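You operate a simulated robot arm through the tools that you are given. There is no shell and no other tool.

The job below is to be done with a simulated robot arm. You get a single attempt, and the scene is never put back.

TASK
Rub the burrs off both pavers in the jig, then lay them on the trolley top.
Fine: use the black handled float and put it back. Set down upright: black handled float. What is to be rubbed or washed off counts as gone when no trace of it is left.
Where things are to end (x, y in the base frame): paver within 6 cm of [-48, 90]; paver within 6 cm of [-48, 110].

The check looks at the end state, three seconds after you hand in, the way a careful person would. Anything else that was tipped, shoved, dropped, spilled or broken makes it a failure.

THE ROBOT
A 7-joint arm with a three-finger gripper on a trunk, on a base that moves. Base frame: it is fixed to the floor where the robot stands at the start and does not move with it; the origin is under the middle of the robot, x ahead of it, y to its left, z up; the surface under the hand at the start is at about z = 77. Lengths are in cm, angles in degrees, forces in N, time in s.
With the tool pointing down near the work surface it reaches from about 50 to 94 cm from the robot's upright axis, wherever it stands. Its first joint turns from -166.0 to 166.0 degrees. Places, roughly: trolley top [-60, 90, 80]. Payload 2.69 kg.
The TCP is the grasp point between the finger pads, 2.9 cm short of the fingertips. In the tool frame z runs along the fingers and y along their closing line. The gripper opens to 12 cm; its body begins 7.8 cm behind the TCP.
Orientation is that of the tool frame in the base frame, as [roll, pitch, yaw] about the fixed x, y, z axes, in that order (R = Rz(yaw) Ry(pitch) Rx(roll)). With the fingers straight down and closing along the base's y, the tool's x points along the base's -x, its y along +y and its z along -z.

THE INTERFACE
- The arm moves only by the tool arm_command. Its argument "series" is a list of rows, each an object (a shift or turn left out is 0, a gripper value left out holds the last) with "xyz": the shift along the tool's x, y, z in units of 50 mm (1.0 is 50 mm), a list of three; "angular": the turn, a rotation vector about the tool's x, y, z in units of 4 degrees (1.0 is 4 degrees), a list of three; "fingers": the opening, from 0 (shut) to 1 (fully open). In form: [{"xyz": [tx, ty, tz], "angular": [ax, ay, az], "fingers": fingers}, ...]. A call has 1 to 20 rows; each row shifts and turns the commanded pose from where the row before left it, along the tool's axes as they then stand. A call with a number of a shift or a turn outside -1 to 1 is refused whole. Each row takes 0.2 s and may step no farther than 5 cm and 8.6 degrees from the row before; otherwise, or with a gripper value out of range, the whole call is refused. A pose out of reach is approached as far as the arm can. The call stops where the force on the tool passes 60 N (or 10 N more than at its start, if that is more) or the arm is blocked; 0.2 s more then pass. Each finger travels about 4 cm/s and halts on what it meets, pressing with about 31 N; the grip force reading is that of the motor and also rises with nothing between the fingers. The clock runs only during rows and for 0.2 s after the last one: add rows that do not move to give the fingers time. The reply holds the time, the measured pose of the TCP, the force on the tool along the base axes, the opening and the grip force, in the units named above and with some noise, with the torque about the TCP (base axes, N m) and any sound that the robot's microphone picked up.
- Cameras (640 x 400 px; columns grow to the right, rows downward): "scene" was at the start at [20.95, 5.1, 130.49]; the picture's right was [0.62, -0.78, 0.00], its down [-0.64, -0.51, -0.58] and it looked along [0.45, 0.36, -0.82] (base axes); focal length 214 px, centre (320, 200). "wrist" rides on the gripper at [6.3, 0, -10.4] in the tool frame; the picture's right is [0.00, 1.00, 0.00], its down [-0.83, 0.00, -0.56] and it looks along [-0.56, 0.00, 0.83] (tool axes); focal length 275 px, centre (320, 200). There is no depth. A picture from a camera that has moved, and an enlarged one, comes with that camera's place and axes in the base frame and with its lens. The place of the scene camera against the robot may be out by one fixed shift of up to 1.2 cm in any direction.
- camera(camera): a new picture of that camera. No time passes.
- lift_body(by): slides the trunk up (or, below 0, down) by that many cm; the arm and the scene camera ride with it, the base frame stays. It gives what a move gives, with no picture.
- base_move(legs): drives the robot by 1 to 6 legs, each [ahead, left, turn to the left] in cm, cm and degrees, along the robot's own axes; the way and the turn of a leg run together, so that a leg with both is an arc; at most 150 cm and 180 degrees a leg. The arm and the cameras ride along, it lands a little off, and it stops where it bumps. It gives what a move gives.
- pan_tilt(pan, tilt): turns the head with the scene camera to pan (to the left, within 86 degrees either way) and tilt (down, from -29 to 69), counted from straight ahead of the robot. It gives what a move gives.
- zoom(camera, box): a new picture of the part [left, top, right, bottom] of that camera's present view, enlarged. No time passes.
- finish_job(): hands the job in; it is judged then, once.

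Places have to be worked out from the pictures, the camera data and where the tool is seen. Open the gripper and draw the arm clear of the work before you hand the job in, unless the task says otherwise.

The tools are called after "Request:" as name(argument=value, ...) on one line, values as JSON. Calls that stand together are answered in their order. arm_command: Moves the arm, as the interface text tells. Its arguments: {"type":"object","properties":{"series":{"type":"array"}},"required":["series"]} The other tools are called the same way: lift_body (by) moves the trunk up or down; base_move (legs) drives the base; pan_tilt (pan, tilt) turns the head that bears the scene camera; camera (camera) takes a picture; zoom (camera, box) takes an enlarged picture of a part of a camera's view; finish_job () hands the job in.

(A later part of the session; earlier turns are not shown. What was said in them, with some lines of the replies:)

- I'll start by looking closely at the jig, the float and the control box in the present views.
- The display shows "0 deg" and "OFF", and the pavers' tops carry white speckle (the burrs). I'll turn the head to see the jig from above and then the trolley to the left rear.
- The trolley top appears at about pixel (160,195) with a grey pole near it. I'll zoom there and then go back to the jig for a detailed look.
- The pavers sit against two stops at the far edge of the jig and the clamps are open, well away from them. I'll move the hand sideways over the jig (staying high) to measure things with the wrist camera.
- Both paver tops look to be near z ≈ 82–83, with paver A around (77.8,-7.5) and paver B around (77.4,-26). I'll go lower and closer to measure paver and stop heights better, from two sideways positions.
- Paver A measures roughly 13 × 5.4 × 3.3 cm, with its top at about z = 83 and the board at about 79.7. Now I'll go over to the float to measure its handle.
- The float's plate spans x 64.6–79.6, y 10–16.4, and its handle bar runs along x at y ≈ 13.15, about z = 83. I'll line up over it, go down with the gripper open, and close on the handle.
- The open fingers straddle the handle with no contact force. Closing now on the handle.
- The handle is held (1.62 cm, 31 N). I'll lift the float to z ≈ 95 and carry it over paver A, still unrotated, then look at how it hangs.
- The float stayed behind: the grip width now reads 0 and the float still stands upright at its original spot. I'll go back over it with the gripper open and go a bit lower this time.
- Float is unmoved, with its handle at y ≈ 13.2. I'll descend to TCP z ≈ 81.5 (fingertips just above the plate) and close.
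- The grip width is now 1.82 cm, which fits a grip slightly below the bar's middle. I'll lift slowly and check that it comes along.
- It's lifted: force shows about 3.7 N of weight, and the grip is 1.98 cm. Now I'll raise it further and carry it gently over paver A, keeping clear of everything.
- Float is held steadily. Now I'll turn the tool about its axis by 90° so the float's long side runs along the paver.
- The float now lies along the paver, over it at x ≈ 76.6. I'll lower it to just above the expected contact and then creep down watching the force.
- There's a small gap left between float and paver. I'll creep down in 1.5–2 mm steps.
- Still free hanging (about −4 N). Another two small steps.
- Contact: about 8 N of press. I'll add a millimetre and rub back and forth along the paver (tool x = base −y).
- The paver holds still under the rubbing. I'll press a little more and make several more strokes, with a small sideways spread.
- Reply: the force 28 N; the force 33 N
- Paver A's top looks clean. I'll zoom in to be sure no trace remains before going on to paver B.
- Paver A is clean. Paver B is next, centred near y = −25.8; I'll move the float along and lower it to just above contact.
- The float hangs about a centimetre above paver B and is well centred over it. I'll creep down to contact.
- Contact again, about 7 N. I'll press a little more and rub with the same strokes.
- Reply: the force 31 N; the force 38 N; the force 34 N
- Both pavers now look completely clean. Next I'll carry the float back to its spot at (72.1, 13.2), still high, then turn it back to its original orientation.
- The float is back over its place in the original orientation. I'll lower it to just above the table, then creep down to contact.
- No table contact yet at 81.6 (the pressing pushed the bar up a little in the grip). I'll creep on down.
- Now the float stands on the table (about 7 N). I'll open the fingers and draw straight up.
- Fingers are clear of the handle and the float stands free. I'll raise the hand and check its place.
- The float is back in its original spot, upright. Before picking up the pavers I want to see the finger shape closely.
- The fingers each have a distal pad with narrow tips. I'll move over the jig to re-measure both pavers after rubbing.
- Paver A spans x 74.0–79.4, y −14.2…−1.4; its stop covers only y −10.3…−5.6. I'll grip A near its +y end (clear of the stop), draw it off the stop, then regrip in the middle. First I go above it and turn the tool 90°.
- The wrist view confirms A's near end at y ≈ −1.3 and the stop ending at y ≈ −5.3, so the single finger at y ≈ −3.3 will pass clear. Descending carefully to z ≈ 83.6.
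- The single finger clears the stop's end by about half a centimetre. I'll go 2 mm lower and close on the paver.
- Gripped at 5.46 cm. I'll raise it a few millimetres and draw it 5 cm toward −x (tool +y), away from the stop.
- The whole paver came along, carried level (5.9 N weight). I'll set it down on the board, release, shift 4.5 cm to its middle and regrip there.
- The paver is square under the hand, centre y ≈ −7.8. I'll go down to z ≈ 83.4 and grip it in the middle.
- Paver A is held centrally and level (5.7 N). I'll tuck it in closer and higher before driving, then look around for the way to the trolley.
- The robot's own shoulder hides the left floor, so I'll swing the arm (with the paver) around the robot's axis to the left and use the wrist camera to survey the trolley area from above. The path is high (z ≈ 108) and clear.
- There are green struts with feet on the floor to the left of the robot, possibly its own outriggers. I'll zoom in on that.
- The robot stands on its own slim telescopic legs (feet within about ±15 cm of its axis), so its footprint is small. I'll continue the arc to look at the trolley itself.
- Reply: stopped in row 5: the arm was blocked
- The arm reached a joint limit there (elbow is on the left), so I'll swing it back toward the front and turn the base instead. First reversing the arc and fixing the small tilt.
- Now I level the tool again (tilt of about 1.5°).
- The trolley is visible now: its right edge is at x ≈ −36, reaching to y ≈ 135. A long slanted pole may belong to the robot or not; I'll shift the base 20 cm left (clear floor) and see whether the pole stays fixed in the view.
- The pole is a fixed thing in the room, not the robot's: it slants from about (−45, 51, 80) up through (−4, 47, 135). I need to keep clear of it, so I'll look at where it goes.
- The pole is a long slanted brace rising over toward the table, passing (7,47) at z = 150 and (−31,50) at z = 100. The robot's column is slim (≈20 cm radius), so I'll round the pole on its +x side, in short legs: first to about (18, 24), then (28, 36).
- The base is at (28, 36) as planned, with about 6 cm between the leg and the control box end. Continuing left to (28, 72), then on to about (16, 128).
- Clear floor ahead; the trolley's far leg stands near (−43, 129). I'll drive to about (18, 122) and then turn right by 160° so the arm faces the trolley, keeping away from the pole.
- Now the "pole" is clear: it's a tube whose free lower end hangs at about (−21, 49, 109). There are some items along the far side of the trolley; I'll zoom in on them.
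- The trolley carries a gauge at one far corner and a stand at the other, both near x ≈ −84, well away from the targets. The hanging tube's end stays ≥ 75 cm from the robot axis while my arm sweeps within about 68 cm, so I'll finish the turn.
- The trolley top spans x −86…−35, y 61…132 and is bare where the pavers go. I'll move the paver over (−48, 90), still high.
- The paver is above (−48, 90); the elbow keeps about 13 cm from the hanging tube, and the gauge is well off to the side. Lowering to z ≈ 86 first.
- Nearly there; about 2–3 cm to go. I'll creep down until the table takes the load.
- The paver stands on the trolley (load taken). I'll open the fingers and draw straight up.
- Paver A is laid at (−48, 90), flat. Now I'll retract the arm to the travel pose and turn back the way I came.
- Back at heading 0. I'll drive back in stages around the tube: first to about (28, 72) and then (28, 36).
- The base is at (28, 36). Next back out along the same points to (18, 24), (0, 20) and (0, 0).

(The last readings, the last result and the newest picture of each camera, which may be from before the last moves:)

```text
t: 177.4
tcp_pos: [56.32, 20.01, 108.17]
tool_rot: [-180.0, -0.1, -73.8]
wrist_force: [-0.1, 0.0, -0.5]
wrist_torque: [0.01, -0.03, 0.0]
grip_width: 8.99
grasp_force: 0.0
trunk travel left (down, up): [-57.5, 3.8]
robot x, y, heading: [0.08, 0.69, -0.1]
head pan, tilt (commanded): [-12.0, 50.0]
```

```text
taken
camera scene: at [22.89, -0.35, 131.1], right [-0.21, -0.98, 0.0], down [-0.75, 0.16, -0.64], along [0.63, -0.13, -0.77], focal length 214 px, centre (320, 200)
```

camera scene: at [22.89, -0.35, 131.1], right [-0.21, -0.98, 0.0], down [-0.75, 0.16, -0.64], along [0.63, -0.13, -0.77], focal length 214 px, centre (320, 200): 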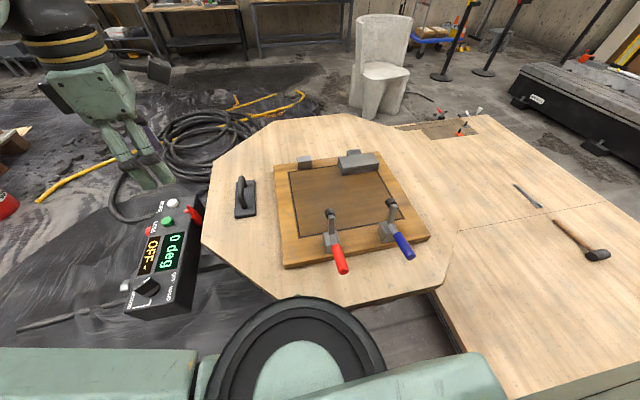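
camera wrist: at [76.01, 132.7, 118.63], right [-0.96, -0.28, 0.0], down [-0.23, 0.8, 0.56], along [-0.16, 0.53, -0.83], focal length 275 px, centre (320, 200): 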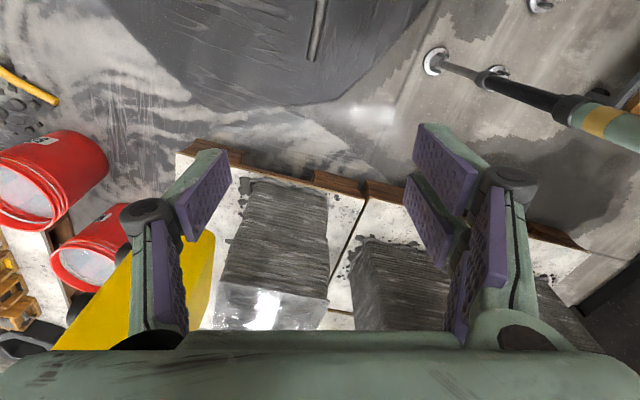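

Float and jig are as left. Now for paver B: I'll square the tool to yaw −90° and go over its +y end at (76.4, −21.1).

Request:
arm_command(series=[{"angular": [0, 0, 1], "fingers": 0.75}, {"angular": [0, 0, 1]}, {"angular": [0, 0, 1]}, {"angular": [0, 0, 1.0]}, {"xyz": [0.6, -0.3, 0]}, {"xyz": [0.82, -0.4, 0]}, {"xyz": [0.82, -0.4, 0]}, {"xyz": [0.82, -0.4, 0]}, {"xyz": [0.82, -0.4, 0]}, {"xyz": [0.82, -0.4, 0]}, {"xyz": [0.82, -0.4, 0]}, {"xyz": [0.82, -0.4, 0]}, {"xyz": [0.82, -0.4, 0]}, {"xyz": [0.82, -0.4, 0]}, {"xyz": [0.24, -0.12, 0]}, {"xyz": [0, 0, 0.8]}, {"xyz": [0, 0, 0.8]}, {"xyz": [0, 0, 0.4]}, {"xyz": [0, 0, 0]}])

Request:
camera(camera="wrist")

Request:
zoom(camera="scene", box=[270, 100, 430, 200])

```text
t: 181.4
tcp_pos: [76.77, -21.13, 98.32]
tool_rot: [-179.9, 0.0, -89.9]
wrist_force: [-0.4, -0.3, -0.2]
wrist_torque: [0.01, 0.02, 0.03]
grip_width: 9.01
grasp_force: 0.0
trunk travel left (down, up): [-57.5, 3.8]
robot x, y, heading: [-0.24, 0.62, -0.1]
head pan, tilt (commanded): [-12.0, 50.0]
```

```text
taken
camera wrist: at [76.75, -27.36, 108.67], right [-1.0, -0.01, 0.0], down [-0.01, 0.83, 0.56], along [0.0, 0.56, -0.83], focal length 275 px, centre (320, 200)
```

wrist: 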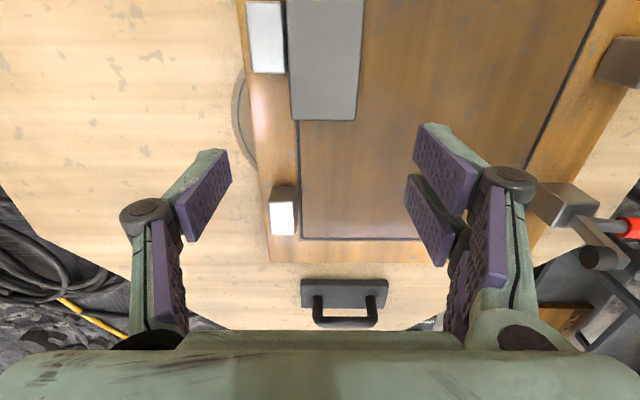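

```text
4.00 times, centred on (350, 150) of scene
camera zoom: at [22.88, -0.36, 131.1], right [-0.21, -0.98, 0.0], down [-0.75, 0.16, -0.64], along [0.63, -0.14, -0.77], focal length 858 px, centre (200, 400)
```

zoom: 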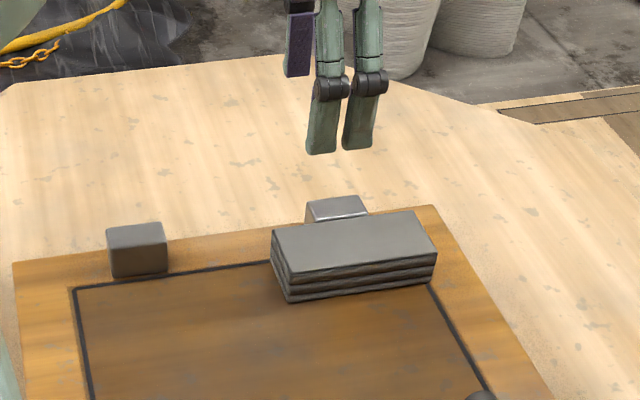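

Paver B's +y end is at y ≈ −19.3 and its stop ends at y ≈ −23.4, so the single finger at −21.1 fits beside it. Descending.

Request:
arm_command(series=[{"xyz": [0, 0.07, 0.5], "fingers": 0.75}, {"xyz": [0, 0, 0.7]}, {"xyz": [0, 0, 0.7]}, {"xyz": [0, 0, 0.5]}, {"xyz": [0, 0, 0.3]}, {"xyz": [0, 0, 0.15]}, {"xyz": [0, 0, 0.1]}, {"xyz": [0, 0, 0]}])

Request:
camera(camera="wrist")

```text
t: 183.2
tcp_pos: [76.34, -21.1, 83.34]
tool_rot: [-180.0, -0.1, -89.7]
wrist_force: [0.5, -1.3, -0.2]
wrist_torque: [-0.01, 0.0, 0.04]
grip_width: 9.0
grasp_force: 0.0
trunk travel left (down, up): [-57.5, 3.8]
robot x, y, heading: [0.03, 0.89, -0.2]
head pan, tilt (commanded): [-12.0, 50.0]
```

```text
taken
camera wrist: at [76.41, -27.27, 93.79], right [-1.0, -0.01, 0.0], down [-0.01, 0.83, 0.56], along [0.0, 0.56, -0.83], focal length 275 px, centre (320, 200)
```

wrist: 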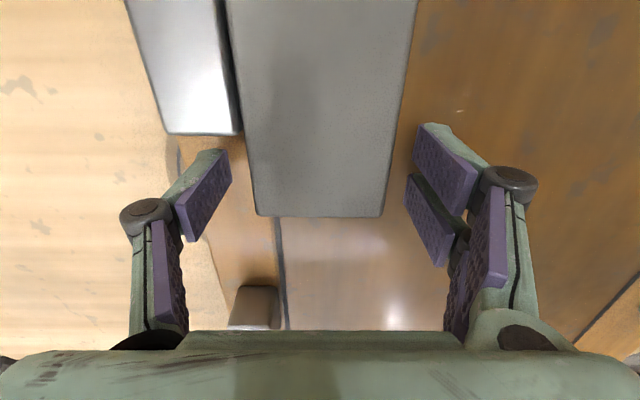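

Both finger sides are clear of paver and stop. Closing, then lifting a few millimetres and drawing it 5 cm toward −x.

Request:
arm_command(series=[{"fingers": 0}, {"fingers": 0}, {"fingers": 0}, {"fingers": 0}, {"fingers": 0}, {"fingers": 0}, {"fingers": 0}, {"fingers": 0}])

Request:
arm_command(series=[{"xyz": [0, 0, -0.05], "fingers": 0}, {"xyz": [0, 0.1, 0]}, {"xyz": [0, 0.1, 0]}, {"xyz": [0, 0.15, 0]}, {"xyz": [0, 0.15, 0]}, {"xyz": [0, 0.15, 0]}, {"xyz": [0, 0.15, 0]}, {"xyz": [0, 0.1, 0]}, {"xyz": [0, 0.1, 0]}, {"xyz": [0, 0, 0]}])

Request:
camera(camera="wrist")

Request:
zoom(camera="scene", box=[290, 120, 410, 200])

```text
t: 185.0
tcp_pos: [76.31, -20.83, 83.47]
tool_rot: [-180.0, 0.1, -89.8]
wrist_force: [0.0, -0.7, 0.3]
wrist_torque: [0.04, -0.06, -0.11]
grip_width: 6.07
grasp_force: 30.8
trunk travel left (down, up): [-57.5, 3.8]
robot x, y, heading: [-0.03, 0.6, -0.0]
head pan, tilt (commanded): [-12.0, 50.0]
```

```text
t: 187.2
tcp_pos: [71.2, -21.01, 83.68]
tool_rot: [-180.0, 0.0, -89.9]
wrist_force: [-0.9, -0.1, -5.0]
wrist_torque: [0.23, 0.0, -0.01]
grip_width: 6.06
grasp_force: 30.7
trunk travel left (down, up): [-57.5, 3.8]
robot x, y, heading: [0.27, 1.17, -0.3]
head pan, tilt (commanded): [-12.0, 50.0]
```

```text
taken
camera wrist: at [71.35, -27.29, 94.03], right [-1.0, -0.01, 0.0], down [-0.01, 0.83, 0.56], along [0.0, 0.56, -0.83], focal length 275 px, centre (320, 200)
```

wrist: 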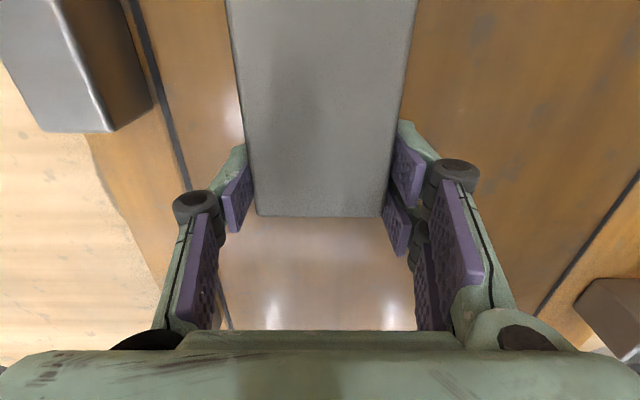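

```text
5.00 times, centred on (350, 160) of scene
camera zoom: at [22.93, -0.38, 131.09], right [-0.21, -0.98, 0.0], down [-0.75, 0.16, -0.64], along [0.63, -0.13, -0.77], focal length 1072 px, centre (170, 400)
```

zoom: 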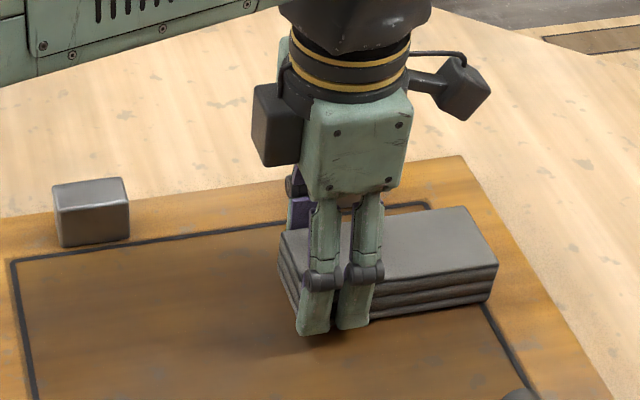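

Paver B is clear of its stop. Setting it down, releasing and regripping in its middle.

Request:
arm_command(series=[{"xyz": [0, 0, 0.04], "fingers": 0}, {"xyz": [0, 0, 0.03]}, {"xyz": [0, 0, 0], "fingers": 0.72}, {"xyz": [0, 0, 0]}, {"xyz": [0, 0, 0]}, {"xyz": [0, 0, 0]}, {"xyz": [0, 0, 0]}])

Request:
arm_command(series=[{"xyz": [0, 0, -0.4]}, {"xyz": [0, 0, -0.4]}, {"xyz": [0.47, 0, 0]}, {"xyz": [0.47, 0, 0]}, {"xyz": [0, 0, 0]}])

Request:
camera(camera="wrist")

```text
t: 188.8
tcp_pos: [71.18, -21.02, 83.33]
tool_rot: [-180.0, 0.0, -89.8]
wrist_force: [-0.8, -0.6, 0.3]
wrist_torque: [0.04, -0.01, 0.03]
grip_width: 8.64
grasp_force: 0.0
trunk travel left (down, up): [-57.5, 3.8]
robot x, y, heading: [-0.0, 0.96, -0.4]
head pan, tilt (commanded): [-12.0, 50.0]
```

```text
t: 190.0
tcp_pos: [71.3, -25.68, 87.31]
tool_rot: [-180.0, -0.2, -89.8]
wrist_force: [-0.5, -0.1, -0.1]
wrist_torque: [0.01, 0.02, 0.0]
grip_width: 8.64
grasp_force: 0.1
trunk travel left (down, up): [-57.5, 3.8]
robot x, y, heading: [0.22, 1.06, -0.1]
head pan, tilt (commanded): [-12.0, 50.0]
```

```text
taken
camera wrist: at [71.38, -31.99, 97.76], right [-1.0, -0.01, 0.0], down [-0.01, 0.83, 0.56], along [0.0, 0.56, -0.83], focal length 275 px, centre (320, 200)
```

wrist: 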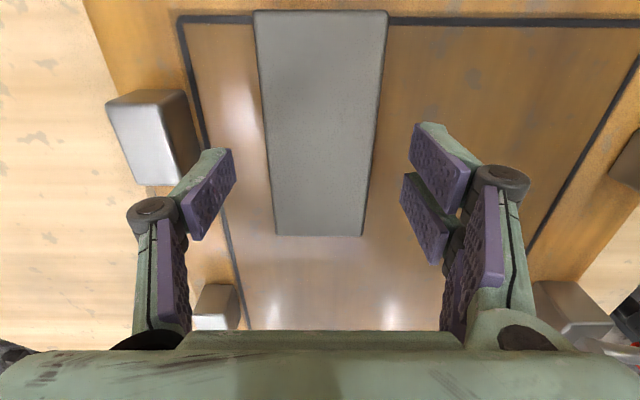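

Centred within a millimetre or two. Lowering, closing and lifting paver B.

Request:
arm_command(series=[{"xyz": [0, 0, 0.3]}, {"xyz": [0, 0, 0.3]}, {"xyz": [0, 0, 0.2]}, {"xyz": [0, 0, 0]}, {"fingers": 0}, {"fingers": 0}, {"fingers": 0}, {"fingers": 0}, {"fingers": 0}, {"fingers": 0}, {"fingers": 0}])

Request:
arm_command(series=[{"xyz": [0, 0, -0.1], "fingers": 0}, {"xyz": [0, 0, -0.2]}, {"xyz": [0, 0, -0.4]}, {"xyz": [0, 0, -0.5]}, {"xyz": [0, 0, -0.5]}, {"xyz": [0, 0, -0.5]}, {"xyz": [0, 0, -0.5]}, {"xyz": [0, 0, -0.5]}, {"xyz": [0, 0, -0.5]}, {"xyz": [0, 0, -0.5]}, {"xyz": [0, 0, -0.5]}, {"xyz": [0, 0, -0.3]}, {"xyz": [0, 0, 0]}])

Request:
camera(camera="wrist")

```text
t: 192.4
tcp_pos: [71.32, -25.72, 83.27]
tool_rot: [179.9, 0.0, -89.9]
wrist_force: [-0.6, 0.4, 0.0]
wrist_torque: [-0.04, -0.14, 0.01]
grip_width: 6.07
grasp_force: 31.4
trunk travel left (down, up): [-57.5, 3.8]
robot x, y, heading: [0.23, 0.58, -0.2]
head pan, tilt (commanded): [-12.0, 50.0]
```

```text
t: 195.2
tcp_pos: [71.27, -25.5, 108.54]
tool_rot: [180.0, 0.0, -89.8]
wrist_force: [0.0, 0.0, -6.2]
wrist_torque: [0.01, 0.02, -0.01]
grip_width: 6.07
grasp_force: 31.0
trunk travel left (down, up): [-57.5, 3.8]
robot x, y, heading: [0.15, 0.68, -0.1]
head pan, tilt (commanded): [-12.0, 50.0]
```

```text
taken
camera wrist: at [71.44, -31.92, 118.84], right [-1.0, -0.01, 0.0], down [-0.01, 0.83, 0.56], along [0.0, 0.56, -0.83], focal length 275 px, centre (320, 200)
```

wrist: 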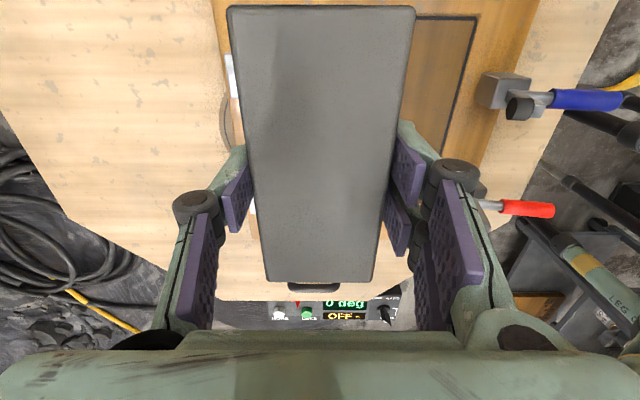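

Paver B is held centrally (6.2 N). Moving to the same travel pose as before (front-left, z ≈ 108).

Request:
arm_command(series=[{"xyz": [-0.3, 0.1, 0], "fingers": 0}, {"xyz": [-0.6, 0.19, 0]}, {"xyz": [-0.6, 0.19, 0]}, {"xyz": [-0.6, 0.19, 0]}, {"xyz": [-0.6, 0.19, 0]}, {"xyz": [-0.6, 0.19, 0]}, {"xyz": [-0.6, 0.19, 0]}, {"xyz": [-0.6, 0.2, 0]}, {"xyz": [-0.6, 0.2, 0]}, {"xyz": [-0.6, 0.2, 0]}, {"xyz": [-0.6, 0.2, 0]}, {"xyz": [-0.6, 0.2, 0]}, {"xyz": [-0.6, 0.2, 0]}, {"xyz": [-0.6, 0.2, 0]}, {"xyz": [-0.6, 0.2, 0]}, {"xyz": [-0.5, 0.15, 0]}, {"xyz": [0, 0, 0], "angular": [0, 0, -1]}, {"angular": [0, 0, -1]}, {"angular": [0, 0, -1]}, {"angular": [0, 0, -1]}])

Request:
base_move(legs=[[0, 19.5, 0]])

```text
t: 199.4
tcp_pos: [56.25, 20.23, 108.3]
tool_rot: [180.0, 0.1, -73.8]
wrist_force: [0.2, 0.4, -6.3]
wrist_torque: [0.05, -0.03, -0.04]
grip_width: 6.07
grasp_force: 31.1
trunk travel left (down, up): [-57.5, 3.8]
robot x, y, heading: [0.17, 0.71, -0.4]
head pan, tilt (commanded): [-12.0, 50.0]
```

```text
t: 201.6
tcp_pos: [56.29, 39.91, 108.44]
tool_rot: [-179.9, 0.0, -74.1]
wrist_force: [-0.3, 0.5, -6.6]
wrist_torque: [0.02, 0.0, 0.01]
grip_width: 6.06
grasp_force: 31.2
trunk travel left (down, up): [-57.5, 3.8]
robot x, y, heading: [-0.13, 20.33, -0.3]
head pan, tilt (commanded): [-12.0, 50.0]
```

Same route again: (18, 24), (28, 36), then along x ≈ 28 to y ≈ 72.

Request:
base_move(legs=[[18, 4, 0], [10, 12, 0]])

Request:
base_move(legs=[[0, 36, 0]])

```text
t: 204.3
tcp_pos: [84.14, 56.01, 108.32]
tool_rot: [180.0, 0.0, -73.8]
wrist_force: [0.0, 0.5, -5.5]
wrist_torque: [-0.01, 0.04, 0.02]
grip_width: 6.07
grasp_force: 30.5
trunk travel left (down, up): [-57.5, 3.8]
robot x, y, heading: [27.9, 36.64, -0.4]
head pan, tilt (commanded): [-12.0, 50.0]
```

```text
t: 207.6
tcp_pos: [83.9, 91.86, 108.34]
tool_rot: [-180.0, 0.0, -73.6]
wrist_force: [0.2, 0.2, -6.4]
wrist_torque: [-0.04, 0.0, 0.03]
grip_width: 6.07
grasp_force: 31.2
trunk travel left (down, up): [-57.5, 3.8]
robot x, y, heading: [28.19, 71.91, 0.3]
head pan, tilt (commanded): [-12.0, 50.0]
```

Now to about (18, 120) and the 160° right turn toward the trolley.

Request:
base_move(legs=[[-10, 48, 0]])

Request:
base_move(legs=[[0, 0, -80], [0, 0, -80]])

Request:
pan_tilt(pan=10, tilt=50)

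Request:
camera(camera="scene")

```text
t: 211.8
tcp_pos: [73.8, 139.97, 108.28]
tool_rot: [180.0, 0.0, -73.5]
wrist_force: [-0.3, 0.4, -5.8]
wrist_torque: [0.02, -0.01, 0.0]
grip_width: 6.05
grasp_force: 31.2
trunk travel left (down, up): [-57.5, 3.8]
robot x, y, heading: [17.74, 120.1, 0.6]
head pan, tilt (commanded): [-12.0, 50.0]
```

```text
t: 219.3
tcp_pos: [-27.57, 81.85, 108.33]
tool_rot: [180.0, 0.0, 127.0]
wrist_force: [-0.7, 0.4, -6.0]
wrist_torque: [-0.04, 0.01, 0.0]
grip_width: 6.08
grasp_force: 31.2
trunk travel left (down, up): [-57.5, 3.8]
robot x, y, heading: [18.03, 120.18, -159.2]
head pan, tilt (commanded): [-12.0, 50.0]
```

```text
t: 220.1
tcp_pos: [-27.74, 81.66, 108.28]
tool_rot: [-179.9, 0.1, 127.0]
wrist_force: [0.1, -0.1, -4.8]
wrist_torque: [-0.01, -0.04, 0.0]
grip_width: 6.08
grasp_force: 30.9
trunk travel left (down, up): [-57.5, 3.8]
robot x, y, heading: [17.86, 120.3, -159.2]
head pan, tilt (commanded): [10.0, 50.0]
```

```text
taken
camera scene: at [-3.7, 111.19, 131.09], right [-0.51, 0.86, 0.0], down [0.66, 0.39, -0.64], along [-0.55, -0.33, -0.77], focal length 214 px, centre (320, 200)
```

scene: 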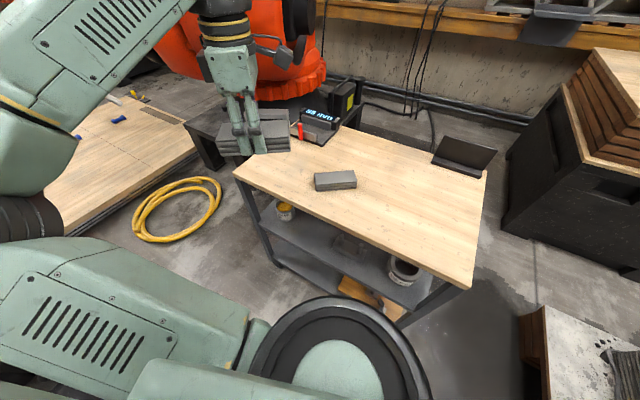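

Paver A sits undisturbed. Now I'll carry paver B at height to (−48, 110).

Request:
arm_command(series=[{"xyz": [0.3, 0.01, 0], "fingers": 0}, {"xyz": [0.5, 0.01, 0]}, {"xyz": [0.5, 0.01, 0]}, {"xyz": [0.5, 0.01, 0]}, {"xyz": [0.5, 0.01, 0]}, {"xyz": [0.5, 0.01, 0]}, {"xyz": [0.5, 0.01, 0]}, {"xyz": [0.5, 0.01, 0]}, {"xyz": [0.5, 0.01, 0]}, {"xyz": [0.5, 0.01, 0]}, {"xyz": [0.5, 0.01, 0]}, {"xyz": [0.5, 0.01, 0]}, {"xyz": [0.5, 0.01, 0]}, {"xyz": [0.46, 0.01, 0]}, {"xyz": [0.2, 0.01, 0]}, {"xyz": [0, 0, 0]}])

Request:
camera(camera="scene")

Request:
camera(camera="wrist")

```text
t: 223.5
tcp_pos: [-48.0, 109.91, 108.37]
tool_rot: [180.0, 0.0, 127.1]
wrist_force: [-0.2, 0.0, -5.0]
wrist_torque: [0.01, -0.02, -0.04]
grip_width: 6.1
grasp_force: 31.2
trunk travel left (down, up): [-57.5, 3.8]
robot x, y, heading: [17.62, 119.93, -159.1]
head pan, tilt (commanded): [10.0, 50.0]
```

```text
taken
camera scene: at [-3.71, 111.2, 131.09], right [-0.51, 0.86, 0.0], down [0.66, 0.39, -0.64], along [-0.55, -0.33, -0.77], focal length 214 px, centre (320, 200)
```

scene: 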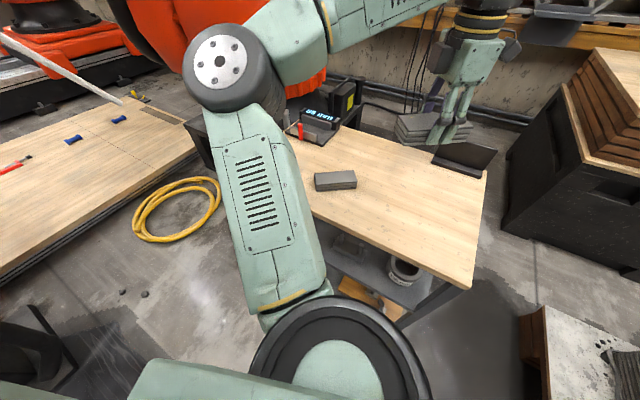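

```text
taken
camera wrist: at [-51.81, 114.99, 118.75], right [0.8, 0.61, 0.0], down [0.5, -0.66, 0.56], along [0.34, -0.44, -0.83], focal length 275 px, centre (320, 200)
```

wrist: 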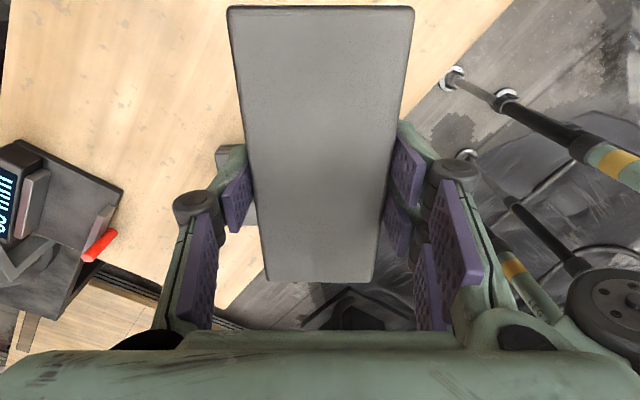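

Paver B is above (−48, 110), with a clear gap to paver A. Lowering to z ≈ 86, then creeping.

Request:
arm_command(series=[{"xyz": [0, 0, 0.3], "fingers": 0}, {"xyz": [0, 0, 0.5]}, {"xyz": [0, 0, 0.5]}, {"xyz": [0, 0, 0.5]}, {"xyz": [0, 0, 0.5]}, {"xyz": [0, 0, 0.5]}, {"xyz": [0, 0, 0.5]}, {"xyz": [0, 0, 0.5]}, {"xyz": [0, 0, 0.4]}, {"xyz": [0, 0, 0.25]}, {"xyz": [0, 0, 0]}])

Request:
zoom(camera="scene", box=[280, 80, 500, 240])

```text
t: 225.9
tcp_pos: [-47.93, 109.98, 86.02]
tool_rot: [180.0, 0.0, 127.0]
wrist_force: [0.5, 0.0, -6.0]
wrist_torque: [0.01, -0.01, 0.01]
grip_width: 6.08
grasp_force: 30.5
trunk travel left (down, up): [-57.5, 3.8]
robot x, y, heading: [17.94, 119.87, -159.1]
head pan, tilt (commanded): [10.0, 50.0]
```

```text
2.50 times, centred on (390, 160) of scene
camera zoom: at [-3.71, 111.21, 131.09], right [-0.51, 0.86, 0.0], down [0.66, 0.39, -0.64], along [-0.55, -0.33, -0.77], focal length 536 px, centre (145, 300)
```

zoom: 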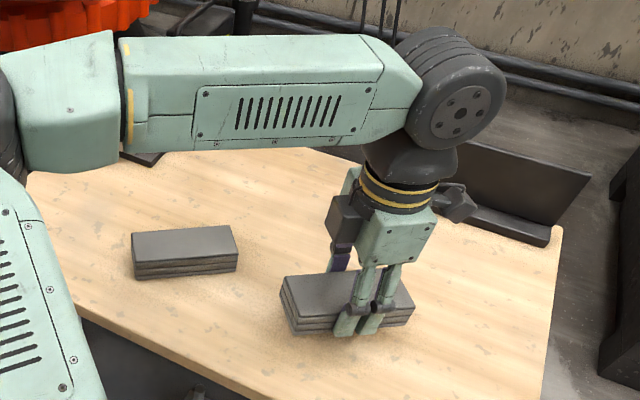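

Good clearance all round. Creeping down to contact.

Request:
arm_command(series=[{"xyz": [0, 0, 0.2], "fingers": 0}, {"xyz": [0, 0, 0.12]}, {"xyz": [0, 0, 0.08]}, {"xyz": [0, 0, 0.04]}, {"xyz": [0, 0, 0]}])

Request:
arm_command(series=[{"xyz": [0, 0, 0.04], "fingers": 0}, {"xyz": [0, 0, 0.03]}, {"xyz": [0, 0, 0]}])

```text
t: 227.1
tcp_pos: [-48.03, 110.06, 83.8]
tool_rot: [180.0, 0.1, 127.0]
wrist_force: [-0.3, 0.6, -6.5]
wrist_torque: [0.03, 0.02, 0.01]
grip_width: 6.08
grasp_force: 31.0
trunk travel left (down, up): [-57.5, 3.8]
robot x, y, heading: [18.11, 120.54, -159.2]
head pan, tilt (commanded): [10.0, 50.0]
```

```text
t: 227.9
tcp_pos: [-48.0, 109.99, 83.57]
tool_rot: [-180.0, 0.0, 127.0]
wrist_force: [0.5, -0.2, -5.0]
wrist_torque: [-0.03, 0.0, -0.02]
grip_width: 6.06
grasp_force: 31.1
trunk travel left (down, up): [-57.5, 3.8]
robot x, y, heading: [17.98, 119.84, -158.9]
head pan, tilt (commanded): [10.0, 50.0]
```

Request:
arm_command(series=[{"xyz": [0, 0, 0.03], "fingers": 0}, {"xyz": [0, 0, 0.03]}, {"xyz": [0, 0, 0]}])

```text
t: 228.7
tcp_pos: [-48.1, 109.87, 83.42]
tool_rot: [-179.8, 0.0, 127.0]
wrist_force: [0.3, -1.8, 9.8]
wrist_torque: [-0.8, -0.1, 0.01]
grip_width: 6.09
grasp_force: 32.0
trunk travel left (down, up): [-57.5, 3.8]
robot x, y, heading: [17.57, 120.08, -159.1]
head pan, tilt (commanded): [10.0, 50.0]
```

Contact made. Releasing and withdrawing straight up.

Request:
arm_command(series=[{"xyz": [0, 0, -0.03], "fingers": 0.8}, {"fingers": 0.8}, {"fingers": 0.8}, {"fingers": 0.8}, {"fingers": 0.8}, {"fingers": 0.8}, {"fingers": 0.8}])

Request:
arm_command(series=[{"xyz": [0, 0, -0.2], "fingers": 0.8}, {"xyz": [0, 0, -0.5]}, {"xyz": [0, 0, -0.8]}, {"xyz": [0, 0, -0.8]}, {"xyz": [0, 0, -0.8]}, {"xyz": [0, 0, -0.8]}, {"xyz": [0, 0, -0.8]}, {"xyz": [0, 0, -0.3]}, {"xyz": [0, 0, 0]}])

Request:
camera(camera="scene")

Request:
camera(camera="wrist")

```text
t: 230.3
tcp_pos: [-48.1, 109.9, 83.47]
tool_rot: [-180.0, 0.1, 126.9]
wrist_force: [0.8, 0.7, 0.3]
wrist_torque: [0.0, -0.02, 0.01]
grip_width: 9.61
grasp_force: 0.1
trunk travel left (down, up): [-57.5, 3.8]
robot x, y, heading: [17.71, 119.51, -159.2]
head pan, tilt (commanded): [10.0, 50.0]
```

```text
t: 232.3
tcp_pos: [-47.91, 109.78, 108.6]
tool_rot: [-179.9, -0.1, 127.1]
wrist_force: [1.0, -0.6, 0.3]
wrist_torque: [-0.01, 0.0, 0.02]
grip_width: 9.6
grasp_force: 0.0
trunk travel left (down, up): [-57.5, 3.8]
robot x, y, heading: [17.99, 119.72, -159.2]
head pan, tilt (commanded): [10.0, 50.0]
```

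```text
taken
camera scene: at [-3.67, 111.21, 131.1], right [-0.51, 0.86, 0.0], down [0.66, 0.39, -0.64], along [-0.55, -0.33, -0.77], focal length 214 px, centre (320, 200)
```

scene: 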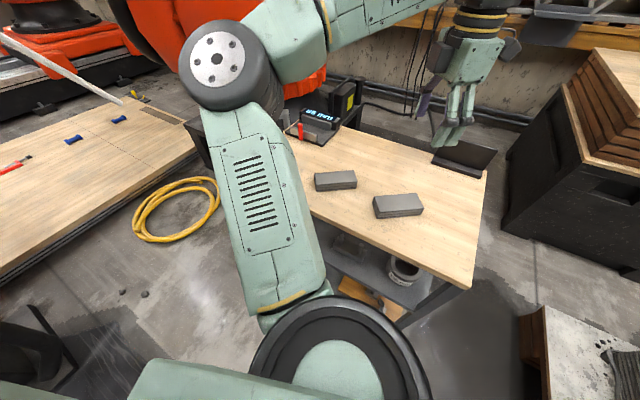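

```text
taken
camera wrist: at [-51.69, 114.89, 118.88], right [0.8, 0.61, 0.0], down [0.5, -0.66, 0.56], along [0.34, -0.44, -0.83], focal length 275 px, centre (320, 200)
```

wrist: 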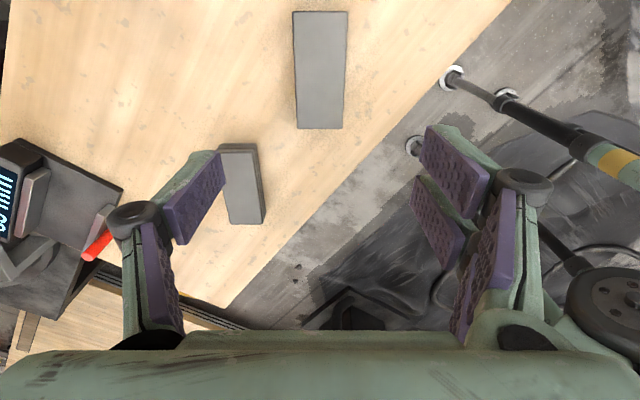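

Both pavers lie flat at their places. I'll zoom in on their tops for any remaining burrs.

Request:
zoom(camera="scene", box=[300, 155, 440, 235])

Request:
zoom(camera="wrist", box=[200, 0, 380, 240])

```text
4.57 times, centred on (370, 195) of scene
camera zoom: at [-3.67, 111.21, 131.1], right [-0.51, 0.86, 0.0], down [0.66, 0.39, -0.64], along [-0.55, -0.33, -0.77], focal length 980 px, centre (91, 223)
```

zoom: 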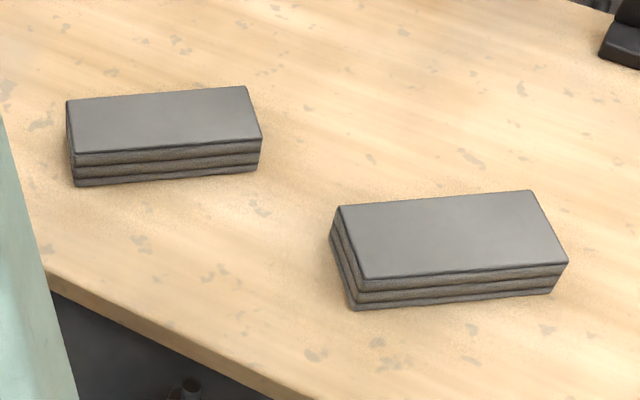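

```text
1.67 times, centred on (290, 120) of wrist
camera zoom: at [-51.69, 114.89, 118.88], right [0.8, 0.61, 0.0], down [0.5, -0.66, 0.56], along [0.34, -0.44, -0.83], focal length 459 px, centre (370, 333)
```

zoom: 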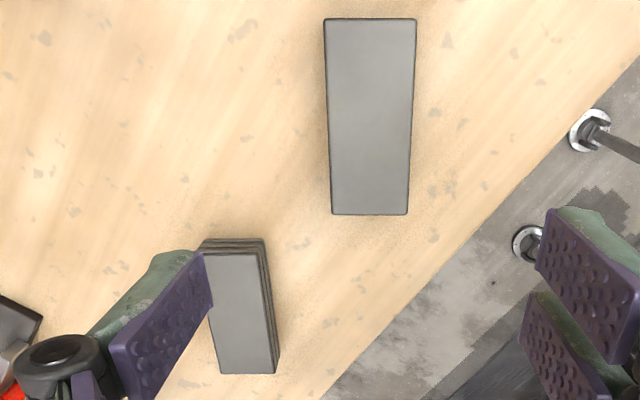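

Both tops are clean, with no trace of burrs. I'll retract the arm off the trolley, open the gripper fully and turn the robot away.

Request:
arm_command(series=[{"xyz": [-0.5, 0, 0], "fingers": 1}, {"xyz": [-0.8, -0.02, 0]}, {"xyz": [-0.8, -0.02, 0]}, {"xyz": [-0.8, -0.02, 0]}, {"xyz": [-0.8, -0.02, 0]}, {"xyz": [-0.8, -0.02, 0]}, {"xyz": [-0.8, -0.02, 0]}, {"xyz": [-0.8, -0.02, 0]}, {"xyz": [-0.8, -0.02, 0]}, {"xyz": [0, 0, 0]}])

Request:
base_move(legs=[[0, 0, 60]])

Request:
pan_tilt(pan=-50, tilt=40)

Request:
camera(camera="scene")

Request:
pan_tilt(pan=50, tilt=30)

Request:
camera(camera="scene")

```text
t: 234.5
tcp_pos: [-27.93, 81.84, 108.39]
tool_rot: [-180.0, 0.0, 126.9]
wrist_force: [0.0, -0.1, 0.5]
wrist_torque: [-0.02, -0.02, -0.01]
grip_width: 12.0
grasp_force: 0.1
trunk travel left (down, up): [-57.5, 3.8]
robot x, y, heading: [17.72, 120.18, -159.2]
head pan, tilt (commanded): [10.0, 50.0]
```

```text
t: 237.6
tcp_pos: [27.17, 61.3, 108.27]
tool_rot: [-179.9, 0.1, -173.8]
wrist_force: [0.7, 0.6, 0.9]
wrist_torque: [0.01, 0.0, 0.01]
grip_width: 12.0
grasp_force: 0.1
trunk travel left (down, up): [-57.5, 3.8]
robot x, y, heading: [17.63, 120.01, -100.1]
head pan, tilt (commanded): [10.0, 50.0]
```

```text
t: 238.9
tcp_pos: [27.24, 61.35, 108.32]
tool_rot: [180.0, -0.1, -173.9]
wrist_force: [0.6, 0.1, 0.4]
wrist_torque: [0.04, 0.02, 0.04]
grip_width: 11.98
grasp_force: 0.1
trunk travel left (down, up): [-57.5, 3.8]
robot x, y, heading: [17.63, 120.03, -100.1]
head pan, tilt (commanded): [-50.0, 40.0]
```

```text
taken
camera scene: at [7.44, 101.08, 132.52], right [-0.5, 0.87, 0.0], down [0.56, 0.32, -0.77], along [-0.66, -0.38, -0.64], focal length 214 px, centre (320, 200)
```

scene: 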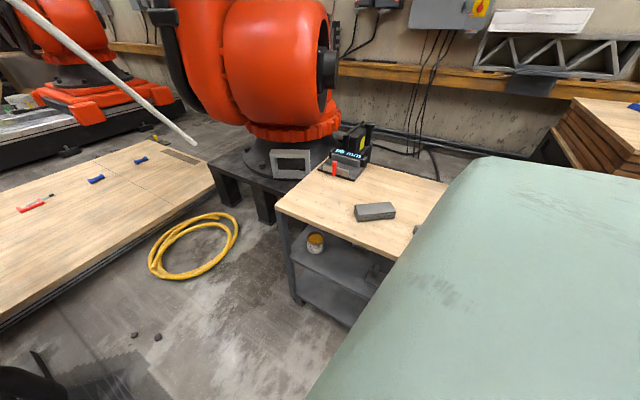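

```text
t: 240.7
tcp_pos: [27.15, 61.33, 108.33]
tool_rot: [180.0, 0.0, -173.8]
wrist_force: [0.8, 0.1, 0.6]
wrist_torque: [0.04, -0.02, 0.02]
grip_width: 12.01
grasp_force: 0.1
trunk travel left (down, up): [-57.5, 3.8]
robot x, y, heading: [17.89, 120.23, -100.1]
head pan, tilt (commanded): [50.0, 30.0]
```

```text
taken
camera scene: at [20.6, 98.39, 134.05], right [-0.77, -0.64, 0.0], down [-0.32, 0.38, -0.87], along [0.56, -0.66, -0.5], focal length 214 px, centre (320, 200)
```

scene: 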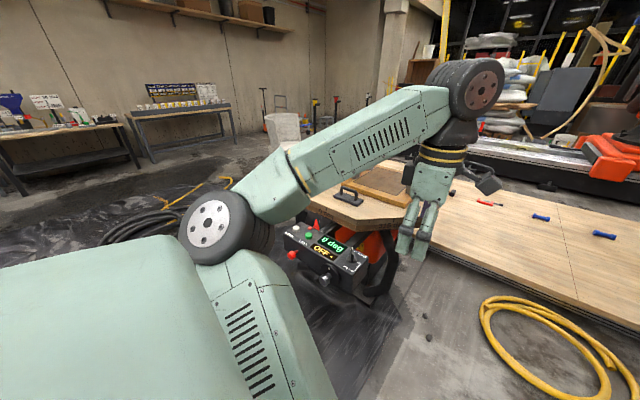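

The arm is clear and the gripper open; a final zoom confirms the float on the table.

Request:
zoom(camera="scene", box=[270, 150, 430, 250])

```text
4.00 times, centred on (350, 200) of scene
camera zoom: at [20.6, 98.39, 134.05], right [-0.77, -0.64, 0.0], down [-0.32, 0.38, -0.87], along [0.56, -0.66, -0.5], focal length 858 px, centre (200, 200)
```

zoom: 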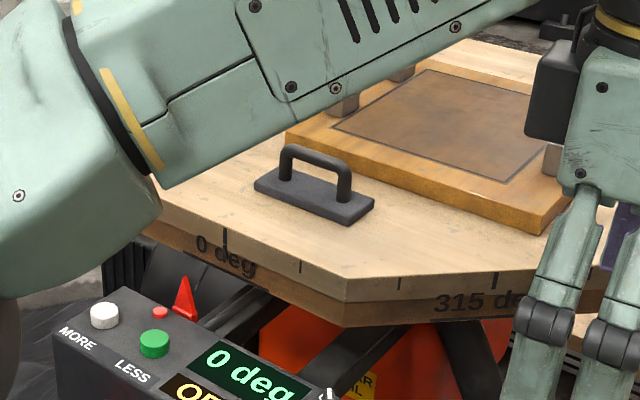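

The float stands upright in its original place, the jig is empty and undisturbed, and both clean pavers lie on the trolley at their targets. Handing in.

Request:
finish_job()

```text
The job is handed in.
```

I rubbed both pavers clean with the black handled float and laid them on the trolley top. I then handed the job in; no check result has come back.

- **Pavers:** close-up views after rubbing, and again on the trolley, showed no burrs left on the top faces. They lie flat at about [-48, 90] and [-48, 110], within about 1 cm of the targets by my measurements.
- **Float:** it stands upright within about half a centimetre of where it was. My first attempt to pick it up slipped off the handle, but the float did not move.
- **Jig:** I slid each paver about 5 cm off its stop to grip it in the middle. I never touched the clamps or the control box.
- **Arm block:** with the first paver in hand, one arm move stopped with "the arm was blocked". I took it for the arm's own joint limit, because a hanging tube nearby had not shifted. I then drove the base around that tube with no bump reported.

The gripper is open and the arm is clear of the work.
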